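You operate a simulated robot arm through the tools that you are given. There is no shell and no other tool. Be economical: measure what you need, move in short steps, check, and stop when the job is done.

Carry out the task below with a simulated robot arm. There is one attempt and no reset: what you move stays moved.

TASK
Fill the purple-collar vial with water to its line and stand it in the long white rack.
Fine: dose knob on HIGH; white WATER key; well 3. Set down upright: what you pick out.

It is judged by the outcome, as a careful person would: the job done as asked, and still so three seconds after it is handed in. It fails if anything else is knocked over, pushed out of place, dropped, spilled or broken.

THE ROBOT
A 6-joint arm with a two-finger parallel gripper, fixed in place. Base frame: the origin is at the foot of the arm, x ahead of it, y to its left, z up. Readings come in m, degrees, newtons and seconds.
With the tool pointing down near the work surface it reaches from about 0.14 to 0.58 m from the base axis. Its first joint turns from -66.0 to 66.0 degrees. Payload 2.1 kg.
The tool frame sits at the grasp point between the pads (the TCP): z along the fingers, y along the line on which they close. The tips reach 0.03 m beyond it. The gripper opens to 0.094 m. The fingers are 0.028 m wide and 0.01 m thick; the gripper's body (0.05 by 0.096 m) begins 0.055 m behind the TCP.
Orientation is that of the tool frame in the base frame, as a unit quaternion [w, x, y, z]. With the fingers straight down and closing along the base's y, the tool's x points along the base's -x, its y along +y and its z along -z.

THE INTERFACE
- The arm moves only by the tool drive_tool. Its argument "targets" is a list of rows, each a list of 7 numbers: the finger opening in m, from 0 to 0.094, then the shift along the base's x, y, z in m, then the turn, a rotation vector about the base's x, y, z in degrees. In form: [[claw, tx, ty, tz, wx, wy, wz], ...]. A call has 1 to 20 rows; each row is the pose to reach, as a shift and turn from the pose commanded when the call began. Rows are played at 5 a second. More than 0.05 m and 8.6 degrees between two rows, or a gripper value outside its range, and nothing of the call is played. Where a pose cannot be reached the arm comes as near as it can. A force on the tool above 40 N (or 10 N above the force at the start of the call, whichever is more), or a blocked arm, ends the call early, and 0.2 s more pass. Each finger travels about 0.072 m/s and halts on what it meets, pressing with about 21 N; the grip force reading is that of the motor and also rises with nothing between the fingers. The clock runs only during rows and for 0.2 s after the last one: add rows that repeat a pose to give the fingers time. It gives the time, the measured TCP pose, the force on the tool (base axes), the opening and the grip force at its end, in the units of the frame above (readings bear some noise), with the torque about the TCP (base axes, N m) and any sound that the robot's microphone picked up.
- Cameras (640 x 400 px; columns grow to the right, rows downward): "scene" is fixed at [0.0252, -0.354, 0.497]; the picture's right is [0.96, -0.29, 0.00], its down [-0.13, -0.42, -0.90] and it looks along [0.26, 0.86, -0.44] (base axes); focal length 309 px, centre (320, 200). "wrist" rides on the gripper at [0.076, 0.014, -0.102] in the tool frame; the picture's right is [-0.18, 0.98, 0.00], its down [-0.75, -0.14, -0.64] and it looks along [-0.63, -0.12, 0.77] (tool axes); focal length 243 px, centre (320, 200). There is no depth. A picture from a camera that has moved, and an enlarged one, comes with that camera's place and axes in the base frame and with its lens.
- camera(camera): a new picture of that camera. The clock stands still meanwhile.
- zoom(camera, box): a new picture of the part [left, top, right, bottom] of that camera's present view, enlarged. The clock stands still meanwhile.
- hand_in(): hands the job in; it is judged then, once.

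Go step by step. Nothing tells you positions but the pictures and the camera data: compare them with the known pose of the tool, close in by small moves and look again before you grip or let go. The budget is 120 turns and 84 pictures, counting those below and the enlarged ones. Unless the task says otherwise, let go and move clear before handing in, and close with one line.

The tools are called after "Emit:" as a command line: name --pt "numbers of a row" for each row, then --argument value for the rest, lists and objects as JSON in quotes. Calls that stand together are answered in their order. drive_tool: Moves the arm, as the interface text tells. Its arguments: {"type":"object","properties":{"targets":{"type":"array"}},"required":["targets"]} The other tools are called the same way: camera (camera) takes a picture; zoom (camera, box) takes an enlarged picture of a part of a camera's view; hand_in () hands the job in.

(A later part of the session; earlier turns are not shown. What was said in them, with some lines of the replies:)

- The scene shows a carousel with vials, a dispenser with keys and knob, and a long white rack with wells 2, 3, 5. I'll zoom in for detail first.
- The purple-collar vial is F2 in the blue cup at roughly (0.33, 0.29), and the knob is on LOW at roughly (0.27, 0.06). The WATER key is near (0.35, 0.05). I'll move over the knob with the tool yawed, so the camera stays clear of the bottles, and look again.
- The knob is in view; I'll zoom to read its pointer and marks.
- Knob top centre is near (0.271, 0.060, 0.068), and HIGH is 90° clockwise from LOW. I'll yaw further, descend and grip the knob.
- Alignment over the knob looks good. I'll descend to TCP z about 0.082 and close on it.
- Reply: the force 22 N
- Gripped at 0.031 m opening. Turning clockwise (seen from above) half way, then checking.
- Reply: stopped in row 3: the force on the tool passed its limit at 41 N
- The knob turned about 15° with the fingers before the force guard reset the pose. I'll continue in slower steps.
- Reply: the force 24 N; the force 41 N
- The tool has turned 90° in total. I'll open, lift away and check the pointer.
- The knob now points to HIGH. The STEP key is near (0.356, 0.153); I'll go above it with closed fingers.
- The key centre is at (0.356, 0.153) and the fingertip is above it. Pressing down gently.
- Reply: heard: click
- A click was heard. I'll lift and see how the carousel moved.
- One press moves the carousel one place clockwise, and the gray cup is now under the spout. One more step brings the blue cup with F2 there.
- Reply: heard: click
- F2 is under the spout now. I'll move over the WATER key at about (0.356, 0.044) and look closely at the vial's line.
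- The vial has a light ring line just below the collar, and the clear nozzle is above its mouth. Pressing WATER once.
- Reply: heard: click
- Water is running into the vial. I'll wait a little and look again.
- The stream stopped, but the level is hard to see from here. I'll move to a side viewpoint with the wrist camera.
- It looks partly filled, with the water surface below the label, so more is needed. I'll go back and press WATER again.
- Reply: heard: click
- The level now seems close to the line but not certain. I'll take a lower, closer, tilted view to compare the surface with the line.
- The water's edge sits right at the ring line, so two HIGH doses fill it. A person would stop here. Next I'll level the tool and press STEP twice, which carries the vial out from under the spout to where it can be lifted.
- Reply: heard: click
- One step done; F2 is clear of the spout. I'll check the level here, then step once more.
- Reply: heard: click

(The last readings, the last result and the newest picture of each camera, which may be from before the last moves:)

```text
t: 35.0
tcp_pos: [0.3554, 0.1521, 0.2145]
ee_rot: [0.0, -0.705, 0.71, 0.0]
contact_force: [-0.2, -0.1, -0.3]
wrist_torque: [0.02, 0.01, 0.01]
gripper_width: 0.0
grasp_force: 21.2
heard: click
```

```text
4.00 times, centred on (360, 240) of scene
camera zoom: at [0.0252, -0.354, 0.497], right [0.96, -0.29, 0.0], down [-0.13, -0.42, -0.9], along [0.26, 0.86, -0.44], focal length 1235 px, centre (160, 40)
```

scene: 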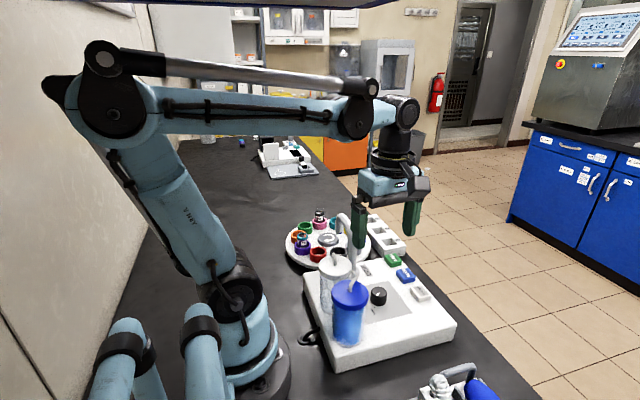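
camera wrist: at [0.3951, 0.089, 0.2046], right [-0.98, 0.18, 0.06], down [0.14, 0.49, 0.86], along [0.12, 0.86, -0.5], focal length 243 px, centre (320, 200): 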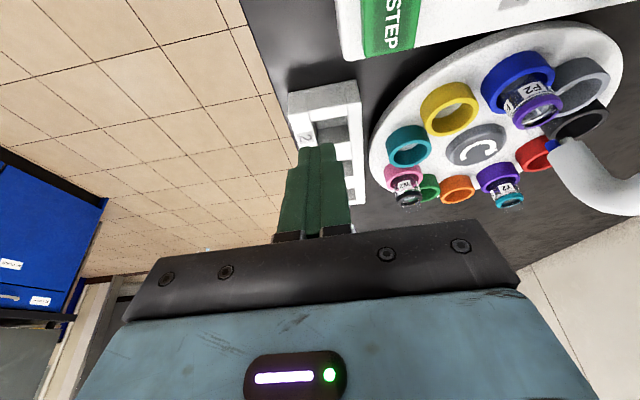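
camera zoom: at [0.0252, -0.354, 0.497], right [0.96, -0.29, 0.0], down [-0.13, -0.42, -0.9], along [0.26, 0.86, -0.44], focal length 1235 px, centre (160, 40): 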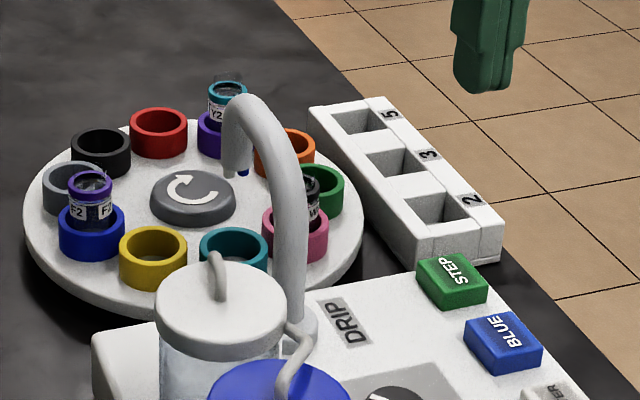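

F2 is now at about (0.170, 0.276), free on all sides. I'll move above it with the gripper open.

Emit:
drive_tool --pt "0.02 0 0 0.04 0 0 0" --pt "0.04 -0.02 0.01 0.07 0 0 -8" --pt "0.06 -0.06 0.03 0.07 0 0 -16" --pt "0.06 -0.1 0.05 0.07 0 0 -24" --pt "0.06 -0.135 0.075 0.07 0 0 -32" --pt "0.06 -0.165 0.1 0.05 0 0 -40" --pt "0.06 -0.185 0.124 0.02 0 0 -45" --pt "0.06 -0.185 0.124 -0.02 0 0 -45" --pt "0.06 -0.185 0.124 -0.045 0 0 -45" --pt "0.06 -0.185 0.124 -0.045 0 0 -45"

Emit:
camera --camera "wrist"

Emit:
zoom --camera "scene" --box '[260, 170, 420, 270]'

```text
t: 37.2
tcp_pos: [0.1733, 0.2786, 0.1683]
ee_rot: [0.0, -0.38, 0.925, 0.0]
contact_force: [-0.3, 0.6, 0.5]
wrist_torque: [0.0, 0.0, 0.0]
gripper_width: 0.0599
grasp_force: 0.0
```

```text
40 pictures are left
camera wrist: at [0.1079, 0.2347, 0.2714], right [-0.56, 0.83, 0.0], down [0.63, 0.43, 0.64], along [0.53, 0.36, -0.77], focal length 243 px, centre (320, 200)
```

wrist: 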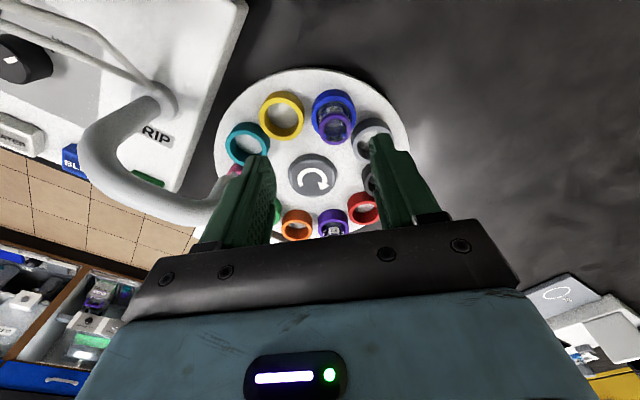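

```text
4.00 times, centred on (340, 220) of scene
camera zoom: at [0.0252, -0.354, 0.497], right [0.96, -0.29, 0.0], down [-0.13, -0.42, -0.9], along [0.26, 0.86, -0.44], focal length 1235 px, centre (240, 120)
```

zoom: 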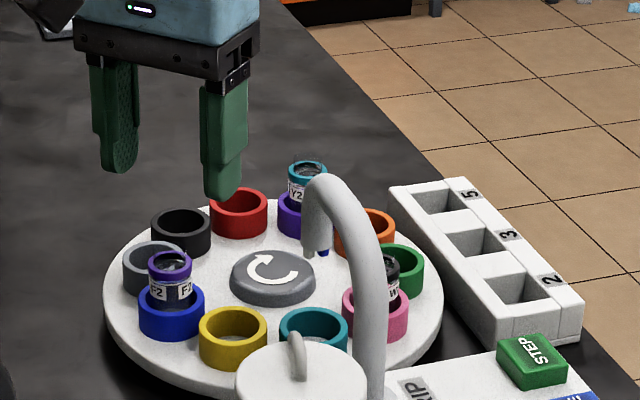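

Emit:
drive_tool --pt "0.06 -0.002 0.008 -0.02 0 0 0" --pt "0.06 -0.003 0.008 -0.04 0 0 0" --pt "0.06 -0.003 0.008 -0.043 0 0 0"

Emit:
camera --camera "wrist"

Emit:
zoom --camera "scene" --box '[270, 210, 350, 260]'

```text
t: 38.0
tcp_pos: [0.1696, 0.2852, 0.1269]
ee_rot: [0.0, -0.381, 0.925, 0.0]
contact_force: [-0.7, 0.2, 0.2]
wrist_torque: [0.02, 0.03, -0.01]
gripper_width: 0.06
grasp_force: 0.0
```

```text
38 pictures are left
camera wrist: at [0.1043, 0.2423, 0.2288], right [-0.56, 0.83, 0.0], down [0.63, 0.43, 0.64], along [0.53, 0.36, -0.77], focal length 243 px, centre (320, 200)
```

wrist: 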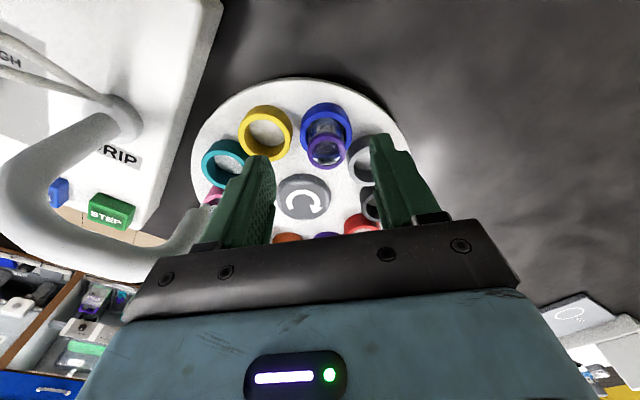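

```text
8.00 times, centred on (310, 235) of scene
camera zoom: at [0.0252, -0.354, 0.497], right [0.96, -0.29, 0.0], down [-0.13, -0.42, -0.9], along [0.26, 0.86, -0.44], focal length 2469 px, centre (400, -80)
```

zoom: 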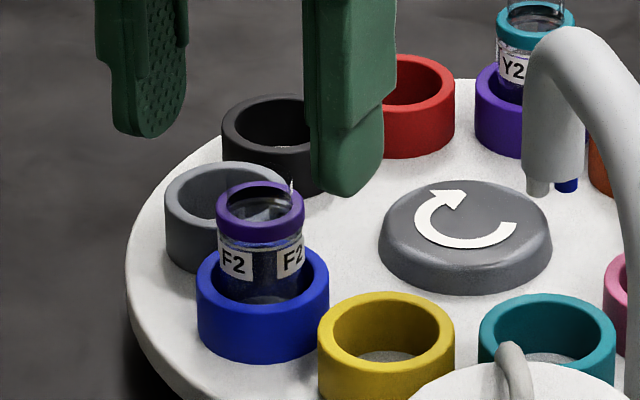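

Collar centre is refined to about (0.174, 0.293, 0.071). I'll centre, descend so the tips stay above the cup rim, and look before gripping.

Emit:
drive_tool --pt "0.06 0.0045 0.0075 0 0 0 0" --pt "0.06 0.0045 0.0075 -0.015 0 0 0" --pt "0.06 0.0045 0.0075 -0.03 0 0 0" --pt "0.06 0.0045 0.0075 -0.038 0 0 0" --pt "0.05 0.0045 0.0075 -0.038 0 0 0"

Emit:
camera --camera "wrist"

Emit:
zoom --camera "scene" --box '[270, 215, 350, 265]'

```text
t: 39.2
tcp_pos: [0.1733, 0.2937, 0.0892]
ee_rot: [0.0, -0.382, 0.924, -0.001]
contact_force: [-0.8, 0.2, 0.4]
wrist_torque: [-0.01, 0.0, 0.02]
gripper_width: 0.05
grasp_force: 0.0
```

```text
36 pictures are left
camera wrist: at [0.1082, 0.2497, 0.1912], right [-0.56, 0.83, 0.0], down [0.63, 0.43, 0.64], along [0.53, 0.36, -0.77], focal length 243 px, centre (320, 200)
```

wrist: 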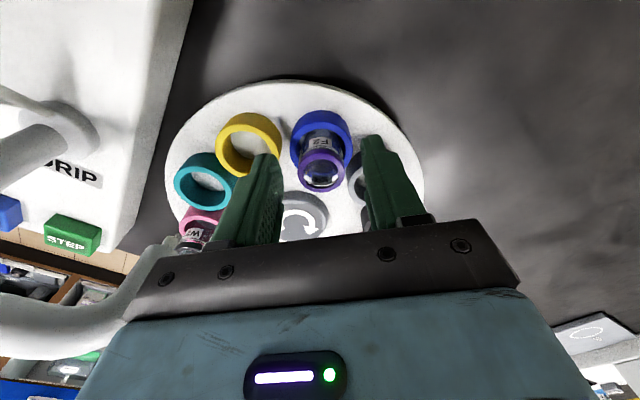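

```text
8.00 times, centred on (310, 240) of scene
camera zoom: at [0.0252, -0.354, 0.497], right [0.96, -0.29, 0.0], down [-0.13, -0.42, -0.9], along [0.26, 0.86, -0.44], focal length 2469 px, centre (400, -120)
```

zoom: 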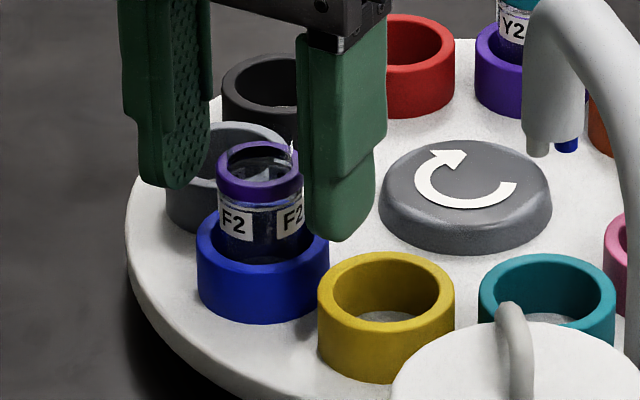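

The vial is centred between the fingers. Closing gently.

Emit:
drive_tool --pt "0.04 0 0 0 0 0 0" --pt "0.032 0 0 0 0 0 0" --pt "0.026 0 0 0 0 0 0" --pt "0.022 0 0 0 0 0 0" --pt "0.022 0 0 0 0 0 0" --pt "0.022 0 0 0 0 0 0"

Emit:
zoom --camera "scene" --box '[270, 215, 350, 265]'

Emit:
camera --camera "wrist"

```text
t: 40.6
tcp_pos: [0.1725, 0.2936, 0.0888]
ee_rot: [0.0, -0.38, 0.925, -0.001]
contact_force: [-0.1, -1.4, 0.0]
wrist_torque: [0.0, 0.0, 0.02]
gripper_width: 0.024
grasp_force: 20.6
```

```text
8.00 times, centred on (310, 240) of scene
camera zoom: at [0.0252, -0.354, 0.497], right [0.96, -0.29, 0.0], down [-0.13, -0.42, -0.9], along [0.26, 0.86, -0.44], focal length 2469 px, centre (400, -120)
```

zoom: 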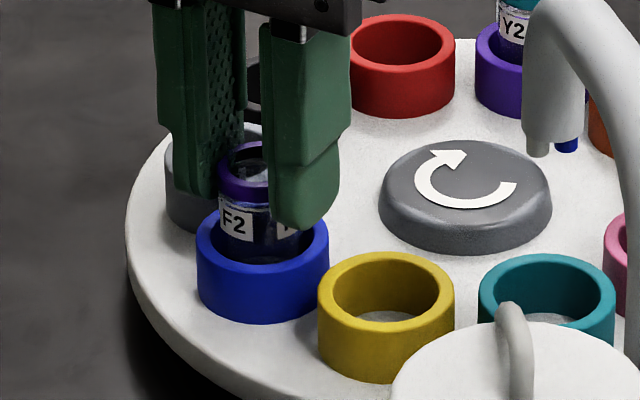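

```text
33 pictures are left
camera wrist: at [0.1082, 0.2497, 0.1914], right [-0.56, 0.83, 0.0], down [0.63, 0.43, 0.64], along [0.53, 0.36, -0.77], focal length 243 px, centre (320, 200)
```

wrist: 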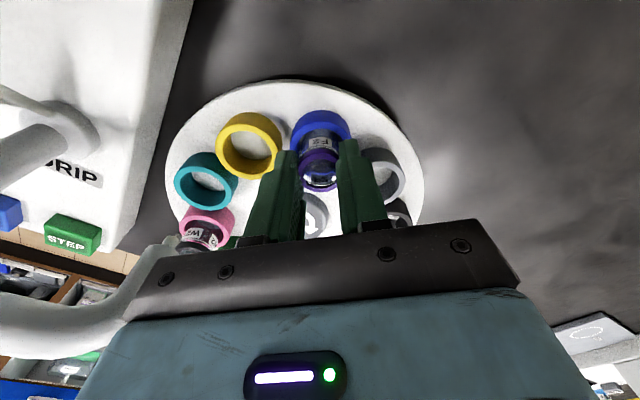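

Gripped at 0.024 m. Lifting straight up slowly.

Emit:
drive_tool --pt "0.022 0 0 0.004 0 0 0" --pt "0.022 0 0 0.01 0 0 0" --pt "0.022 0 0 0.017 0 0 0" --pt "0.022 0 0 0.024 0 0 0" --pt "0.022 0 0 0.032 0 0 0" --pt "0.022 0 0 0.04 0 0 0" --pt "0.022 0 0 0.048 0 0 0" --pt "0.022 0 0 0.055 0 0 0" --pt "0.022 0 0 0.06 0 0 0"

Emit:
zoom --camera "scene" --box '[270, 195, 350, 245]'

```text
t: 42.6
tcp_pos: [0.1728, 0.2921, 0.1488]
ee_rot: [0.0, -0.38, 0.925, -0.001]
contact_force: [-0.9, -0.6, -0.7]
wrist_torque: [-0.01, -0.01, 0.01]
gripper_width: 0.0249
grasp_force: 21.2
```

```text
8.00 times, centred on (310, 220) of scene
camera zoom: at [0.0252, -0.354, 0.497], right [0.96, -0.29, 0.0], down [-0.13, -0.42, -0.9], along [0.26, 0.86, -0.44], focal length 2469 px, centre (400, 40)
```

zoom: 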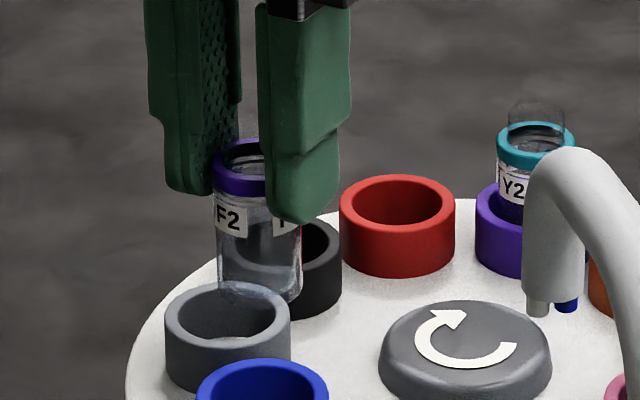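

The vial is lifted upright and seen against a light background. I'll check the level again.

Emit:
zoom --camera "scene" --box '[286, 210, 318, 230]'

Emit:
zoom --camera "scene" --box '[340, 190, 440, 290]'

```text
16.00 times, centred on (302, 220) of scene
camera zoom: at [0.0252, -0.354, 0.497], right [0.96, -0.29, 0.0], down [-0.13, -0.42, -0.9], along [0.26, 0.86, -0.44], focal length 4938 px, centre (608, -120)
```

zoom: 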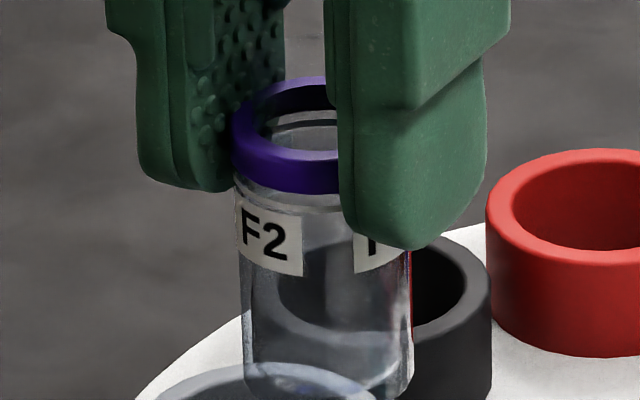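

```text
4.00 times, centred on (390, 240) of scene
camera zoom: at [0.0252, -0.354, 0.497], right [0.96, -0.29, 0.0], down [-0.13, -0.42, -0.9], along [0.26, 0.86, -0.44], focal length 1235 px, centre (40, 40)
```

zoom: 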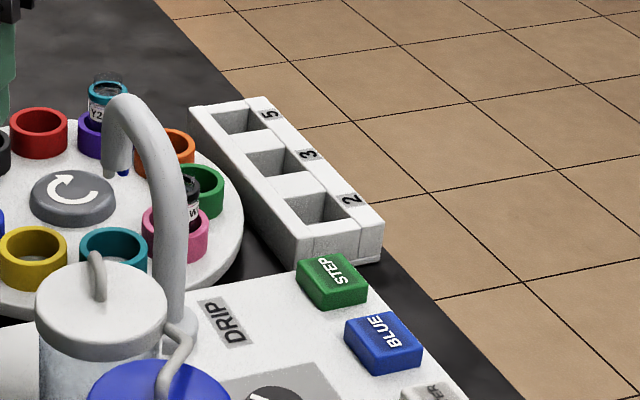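

The fill is at the line. Now I'll carry the vial level and slowly to above the rack, near well 3 at about (0.397, 0.30).

Emit:
drive_tool --pt "0.022 0 0 0.01 0 0 0" --pt "0.022 0 0 0.025 0 0 0" --pt "0.022 0 0 0.04 0 0 0" --pt "0.022 0.005 0.0 0.055 0 0 0" --pt "0.022 0.015 0.0 0.06 0 0 -2" --pt "0.022 0.03 0.0 0.06 0 0 -5" --pt "0.022 0.047 0.001 0.06 0 0 -8" --pt "0.022 0.064 0.001 0.06 0 0 -12" --pt "0.022 0.081 0.002 0.06 0 0 -16" --pt "0.022 0.098 0.002 0.06 0 0 -20" --pt "0.022 0.115 0.003 0.06 0 0 -24" --pt "0.022 0.132 0.004 0.06 0 0 -28" --pt "0.022 0.149 0.005 0.06 0 0 -32" --pt "0.022 0.166 0.006 0.06 0 0 -36" --pt "0.022 0.183 0.007 0.06 0 0 -40" --pt "0.022 0.198 0.007 0.06 0 0 -43" --pt "0.022 0.21 0.007 0.06 0 0 -45" --pt "0.022 0.218 0.007 0.06 0 0 -45" --pt "0.022 0.222 0.007 0.06 0 0 -45" --pt "0.022 0.223 0.007 0.06 0 0 -45"

Emit:
camera --camera "wrist"

Emit:
camera --camera "scene"

```text
t: 46.8
tcp_pos: [0.3969, 0.3002, 0.209]
ee_rot: [0.0, 0.001, 1.0, 0.0]
contact_force: [-0.4, 0.7, -0.1]
wrist_torque: [-0.02, 0.0, -0.01]
gripper_width: 0.0248
grasp_force: 21.1
```

```text
29 pictures are left
camera wrist: at [0.3199, 0.3148, 0.3111], right [0.19, 0.98, 0.0], down [0.75, -0.14, 0.64], along [0.63, -0.12, -0.77], focal length 243 px, centre (320, 200)
```

wrist: 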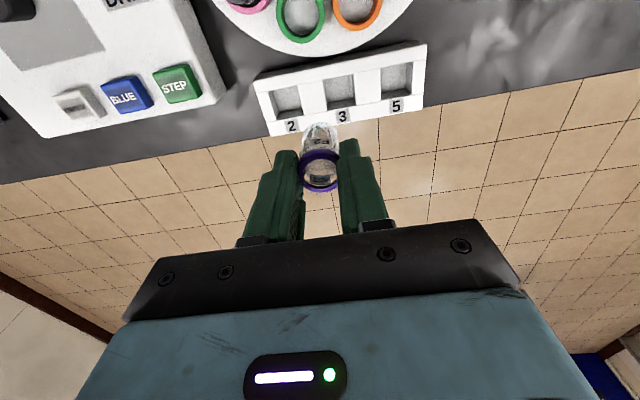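

```text
28 pictures are left
```

scene: 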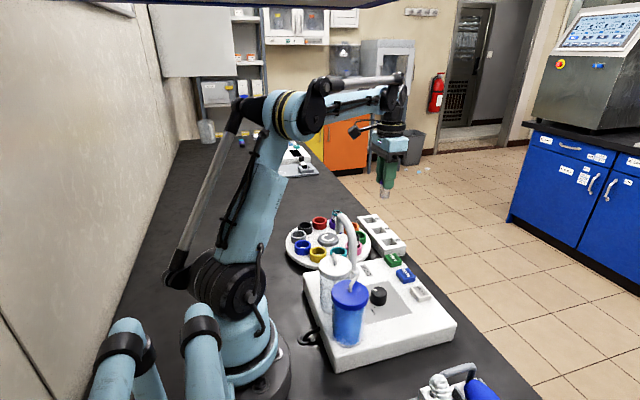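

Emit:
zoom --camera "wrist" --box '[260, 40, 430, 146]'

Emit:
zoom --camera "scene" --box '[350, 205, 414, 261]'

```text
3.76 times, centred on (345, 93) of wrist
camera zoom: at [0.3199, 0.3148, 0.3111], right [0.19, 0.98, 0.0], down [0.75, -0.14, 0.64], along [0.63, -0.12, -0.77], focal length 913 px, centre (226, 603)
```

zoom: 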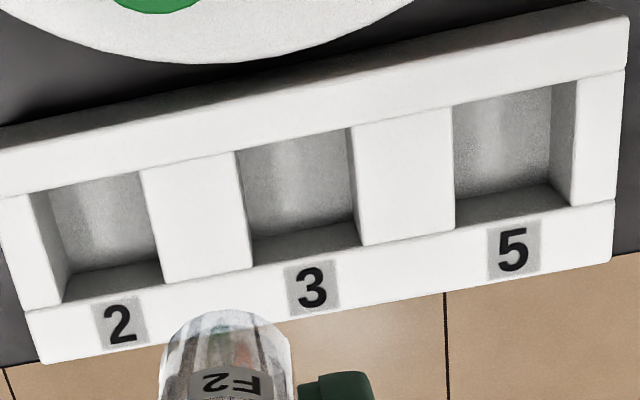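

```text
7.14 times, centred on (382, 233) of scene
camera zoom: at [0.0252, -0.354, 0.497], right [0.96, -0.29, 0.0], down [-0.13, -0.42, -0.9], along [0.26, 0.86, -0.44], focal length 2205 px, centre (-123, -36)
```

zoom: 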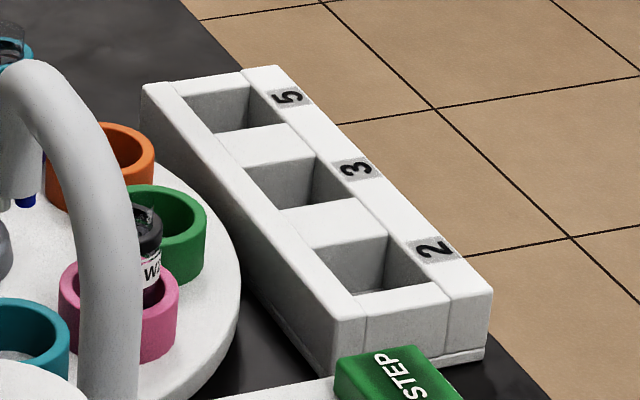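

Well 3's centre comes out at about (0.400, 0.320) with the rack top near z 0.04. I'll shift over it, lower to just above the rack, and check.

Emit:
drive_tool --pt "0.022 0.001 0.006 0 0 0 0" --pt "0.022 0.002 0.014 0 0 0 0" --pt "0.022 0.003 0.02 -0.005 0 0 0" --pt "0.022 0.003 0.02 -0.02 0 0 0" --pt "0.022 0.003 0.02 -0.035 0 0 0" --pt "0.022 0.003 0.02 -0.05 0 0 0" --pt "0.022 0.003 0.02 -0.065 0 0 0" --pt "0.022 0.003 0.02 -0.078 0 0 0" --pt "0.022 0.003 0.02 -0.085 0 0 0" --pt "0.022 0.003 0.02 -0.087 0 0 0" --pt "0.022 0.003 0.02 -0.087 0 0 0"

Emit:
zoom --camera "wrist" --box '[240, 60, 432, 180]'

Emit:
zoom --camera "scene" --box '[350, 195, 414, 251]'

```text
t: 49.2
tcp_pos: [0.3995, 0.3193, 0.122]
ee_rot: [0.0, 0.002, 1.0, 0.0]
contact_force: [-0.8, 0.0, 0.2]
wrist_torque: [-0.04, -0.01, 0.01]
gripper_width: 0.0246
grasp_force: 20.7
```

```text
3.33 times, centred on (336, 120) of wrist
camera zoom: at [0.3227, 0.3347, 0.2242], right [0.19, 0.98, 0.0], down [0.75, -0.14, 0.64], along [0.63, -0.12, -0.77], focal length 809 px, centre (267, 467)
```

zoom: 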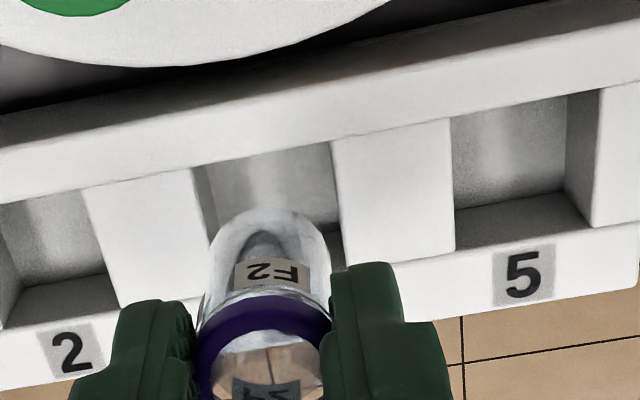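

```text
7.14 times, centred on (382, 223) of scene
camera zoom: at [0.0252, -0.354, 0.497], right [0.96, -0.29, 0.0], down [-0.13, -0.42, -0.9], along [0.26, 0.86, -0.44], focal length 2205 px, centre (-123, 36)
```

zoom: 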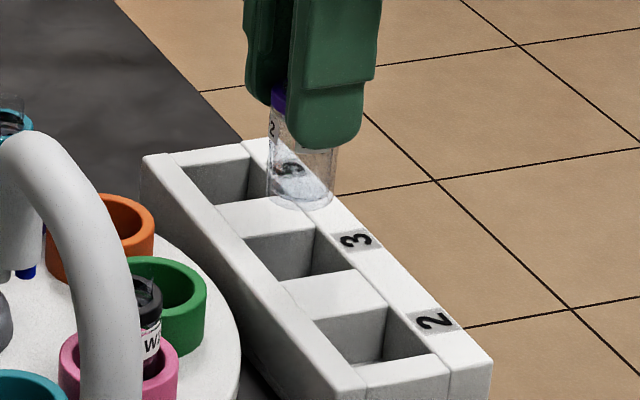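

The vial base is centred over well 3. Lowering slowly into it.

Emit:
drive_tool --pt "0.022 0 0.001 -0.008 0 0 0" --pt "0.022 0 0.001 -0.016 0 0 0" --pt "0.022 0 0.001 -0.024 0 0 0" --pt "0.022 0 0.001 -0.032 0 0 0" --pt "0.022 0 0.001 -0.038 0 0 0" --pt "0.022 0 0.001 -0.042 0 0 0" --pt "0.022 0 0.001 -0.042 0 0 0"

Emit:
zoom --camera "scene" --box '[350, 195, 414, 251]'

Emit:
zoom --camera "wrist" --box '[240, 90, 432, 210]'

```text
t: 50.8
tcp_pos: [0.3986, 0.3212, 0.0791]
ee_rot: [-0.001, 0.002, 1.0, -0.001]
contact_force: [0.0, 0.0, -0.9]
wrist_torque: [-0.01, -0.01, -0.03]
gripper_width: 0.0248
grasp_force: 20.8
```

```text
7.14 times, centred on (382, 223) of scene
camera zoom: at [0.0252, -0.354, 0.497], right [0.96, -0.29, 0.0], down [-0.13, -0.42, -0.9], along [0.26, 0.86, -0.44], focal length 2205 px, centre (-123, 36)
```

zoom: 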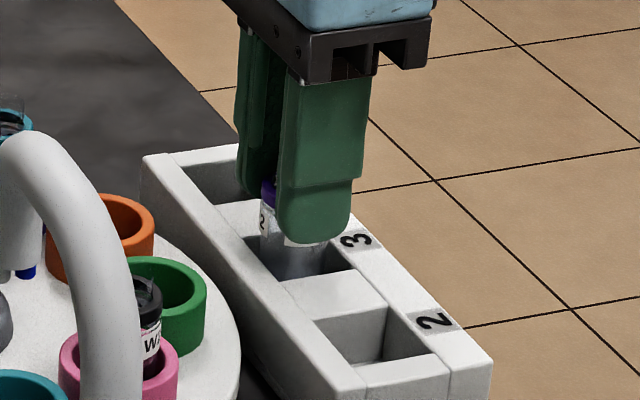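

```text
3.33 times, centred on (336, 150) of wrist
camera zoom: at [0.3227, 0.3358, 0.1818], right [0.19, 0.98, 0.0], down [0.75, -0.14, 0.64], along [0.63, -0.12, -0.77], focal length 809 px, centre (267, 367)
```

zoom: 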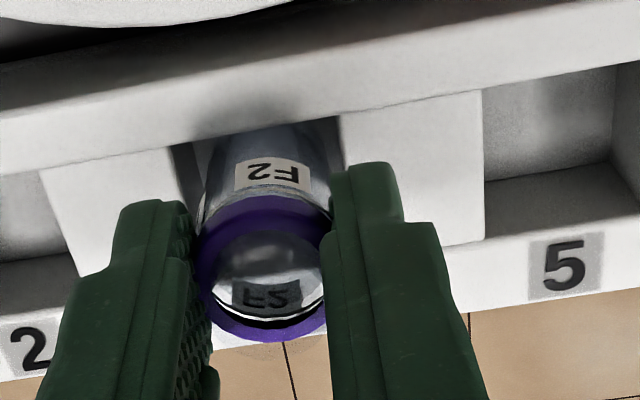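

It's in the well and still free. Feeling for the bottom in millimetre steps.

Emit:
drive_tool --pt "0.022 0 0 -0.0015 0 0 0" --pt "0.022 0 0 -0.003 0 0 0" --pt "0.022 0 0 -0.0045 0 0 0" --pt "0.022 0 0 -0.006 0 0 0" --pt "0.022 0 0 -0.006 0 0 0"

```text
t: 52.0
tcp_pos: [0.3992, 0.3198, 0.073]
ee_rot: [0.0, 0.002, 1.0, -0.001]
contact_force: [-0.2, -0.2, -0.7]
wrist_torque: [0.02, -0.01, -0.01]
gripper_width: 0.0248
grasp_force: 20.9
```

Emit:
drive_tool --pt "0.022 0 0 -0.001 0 0 0" --pt "0.022 0 0 -0.002 0 0 0" --pt "0.022 0 0 -0.003 0 0 0" --pt "0.022 0 0 -0.003 0 0 0"

Emit:
zoom --camera "scene" --box '[364, 200, 404, 230]'

```text
t: 53.0
tcp_pos: [0.3996, 0.32, 0.0705]
ee_rot: [0.0, 0.002, 1.0, -0.001]
contact_force: [0.2, 0.7, 0.2]
wrist_torque: [0.01, 0.0, -0.01]
gripper_width: 0.0246
grasp_force: 21.0
```

```text
13.33 times, centred on (384, 215) of scene
camera zoom: at [0.0252, -0.354, 0.497], right [0.96, -0.29, 0.0], down [-0.13, -0.42, -0.9], along [0.26, 0.86, -0.44], focal length 4115 px, centre (-533, 0)
```

zoom: 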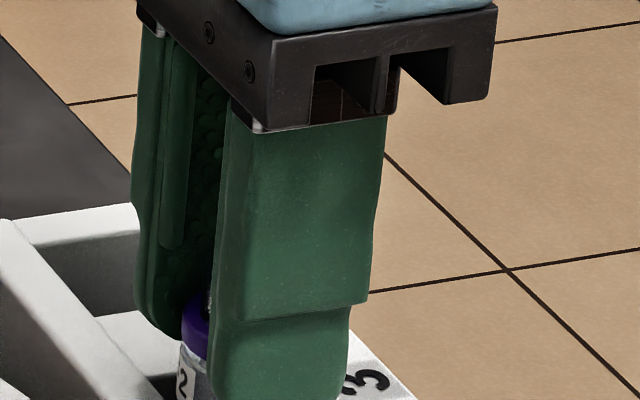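

Emit:
drive_tool --pt "0.022 0 0 -0.001 0 0 0" --pt "0.022 0 0 -0.002 0 0 0" --pt "0.022 0 0 -0.003 0 0 0" --pt "0.022 0 0 -0.003 0 0 0"

Emit:
zoom --camera "scene" --box '[364, 212, 404, 242]'

```text
t: 54.0
tcp_pos: [0.4, 0.3204, 0.0674]
ee_rot: [0.0, 0.002, 1.0, -0.001]
contact_force: [0.2, 1.4, 16.2]
wrist_torque: [0.01, -0.03, 0.05]
gripper_width: 0.0245
grasp_force: 21.1
```

```text
13.33 times, centred on (384, 227) of scene
camera zoom: at [0.0251, -0.354, 0.497], right [0.96, -0.29, 0.0], down [-0.13, -0.42, -0.9], along [0.26, 0.86, -0.44], focal length 4115 px, centre (-533, -160)
```

zoom: 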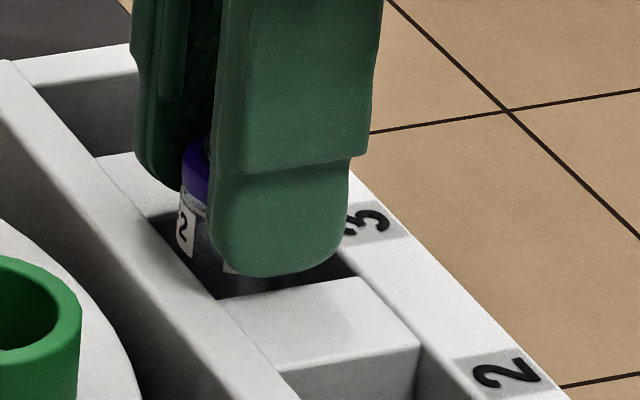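

Contact of 16 N shows it has bottomed. I'll ease slightly and open slowly.

Emit:
drive_tool --pt "0.022 0 0 0.001 0 0 0" --pt "0.025 0 0 0.001 0 0 0" --pt "0.027 0 0 0.001 0 0 0" --pt "0.03 0 0 0.001 0 0 0" --pt "0.035 0 0 0.001 0 0 0" --pt "0.042 0 0 0.001 0 0 0" --pt "0.042 0 0 0.001 0 0 0"

Emit:
zoom --camera "wrist" --box '[240, 90, 432, 210]'

Emit:
zoom --camera "scene" --box '[364, 212, 404, 242]'

```text
t: 55.6
tcp_pos: [0.3994, 0.3211, 0.0684]
ee_rot: [0.0, 0.001, 1.0, -0.001]
contact_force: [-0.6, -0.6, 0.1]
wrist_torque: [0.0, 0.02, 0.0]
gripper_width: 0.0418
grasp_force: 0.0
```

```text
3.33 times, centred on (336, 150) of wrist
camera zoom: at [0.3227, 0.3354, 0.1711], right [0.19, 0.98, 0.0], down [0.75, -0.14, 0.64], along [0.63, -0.12, -0.77], focal length 809 px, centre (267, 367)
```

zoom: 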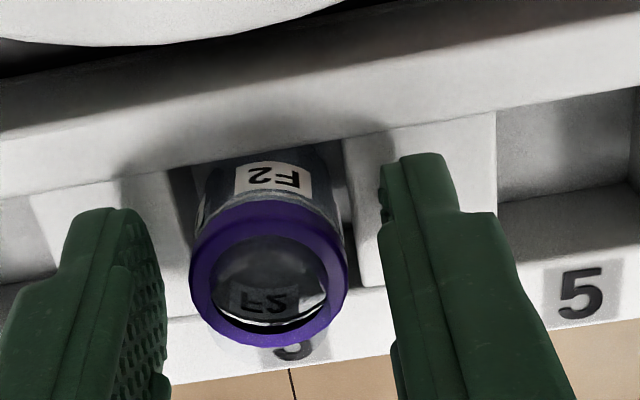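

```text
13.33 times, centred on (384, 227) of scene
camera zoom: at [0.0252, -0.354, 0.497], right [0.96, -0.29, 0.0], down [-0.13, -0.42, -0.9], along [0.26, 0.86, -0.44], focal length 4115 px, centre (-533, -160)
```

zoom: 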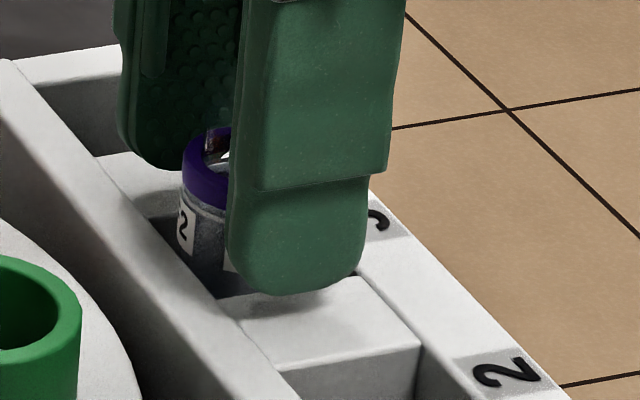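

The vial stands upright and free in well 3. I'll raise straight up, well clear, and take a final check.

Emit:
drive_tool --pt "0.042 0 0 0.01 0 0 0" --pt "0.042 0 0 0.03 0 0 0" --pt "0.042 0 0 0.06 0 0 0" --pt "0.042 0 0 0.1 0 0 0" --pt "0.042 0 0 0.14 0 0 0" --pt "0.042 -0.02 0 0.18 0 0 0" --pt "0.042 -0.06 -0.02 0.2 0 0 0" --pt "0.042 -0.06 -0.02 0.2 0 0 0"

Emit:
zoom --camera "scene" --box '[362, 205, 402, 230]'

Emit:
zoom --camera "scene" --box '[270, 190, 470, 315]'

```text
t: 57.4
tcp_pos: [0.3399, 0.2992, 0.2699]
ee_rot: [0.0, 0.003, 1.0, -0.001]
contact_force: [-0.1, 0.1, -0.3]
wrist_torque: [0.01, 0.01, 0.01]
gripper_width: 0.0421
grasp_force: 0.1
```

```text
16.00 times, centred on (382, 218) of scene
camera zoom: at [0.0251, -0.354, 0.497], right [0.96, -0.29, 0.0], down [-0.13, -0.42, -0.9], along [0.26, 0.86, -0.44], focal length 4938 px, centre (-672, -80)
```

zoom: 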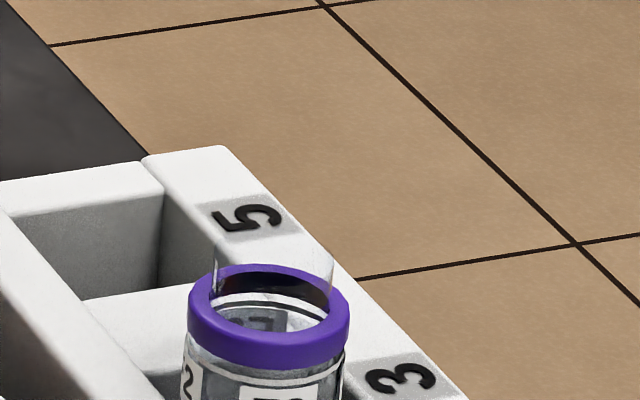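

```text
3.20 times, centred on (370, 252) of scene
camera zoom: at [0.0251, -0.354, 0.497], right [0.96, -0.29, 0.0], down [-0.13, -0.42, -0.9], along [0.26, 0.86, -0.44], focal length 988 px, centre (160, 32)
```

zoom: 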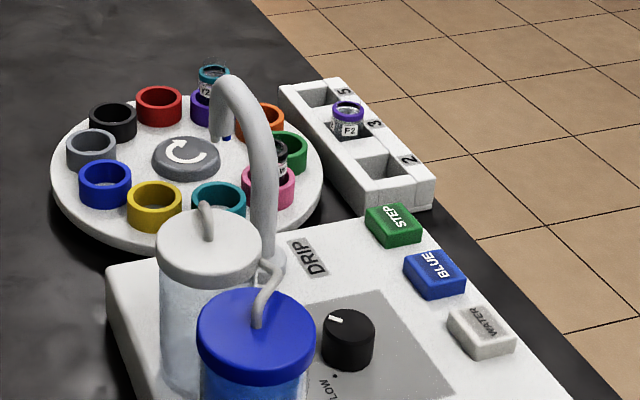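

Emit:
zoom --camera "scene" --box '[362, 215, 394, 240]'

Emit:
zoom --camera "wrist" --box '[330, 90, 410, 240]'

```text
16.00 times, centred on (378, 228) of scene
camera zoom: at [0.0251, -0.354, 0.497], right [0.96, -0.29, 0.0], down [-0.13, -0.42, -0.9], along [0.26, 0.86, -0.44], focal length 4938 px, centre (-608, -240)
```

zoom: 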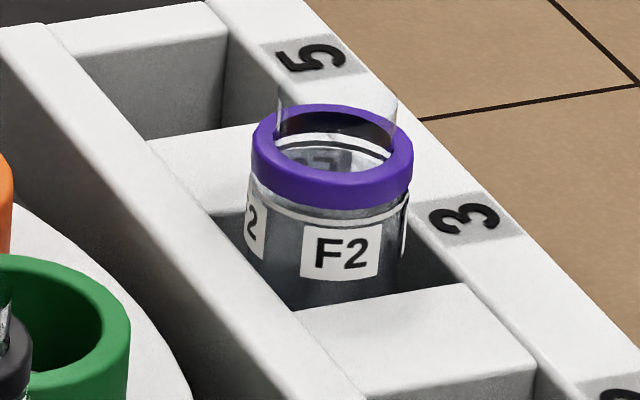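

```text
2.67 times, centred on (370, 165) of wrist
camera zoom: at [0.2622, 0.3145, 0.3719], right [0.19, 0.98, 0.0], down [0.75, -0.14, 0.64], along [0.63, -0.12, -0.77], focal length 647 px, centre (187, 293)
```

zoom: 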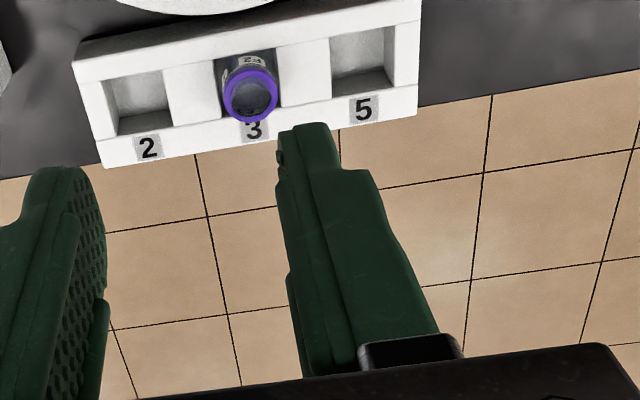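

The vial stands upright in well 3 with water up to its line. Everything else is in place and the arm is clear, so I'm handing in.

Emit:
hand_in

```text
The job is handed in.
```

The purple-collar vial (F2) is filled with water to its line, judged by eye from the pictures, using two presses of WATER with the dose knob on HIGH. It stands upright in well 3 of the long white rack.
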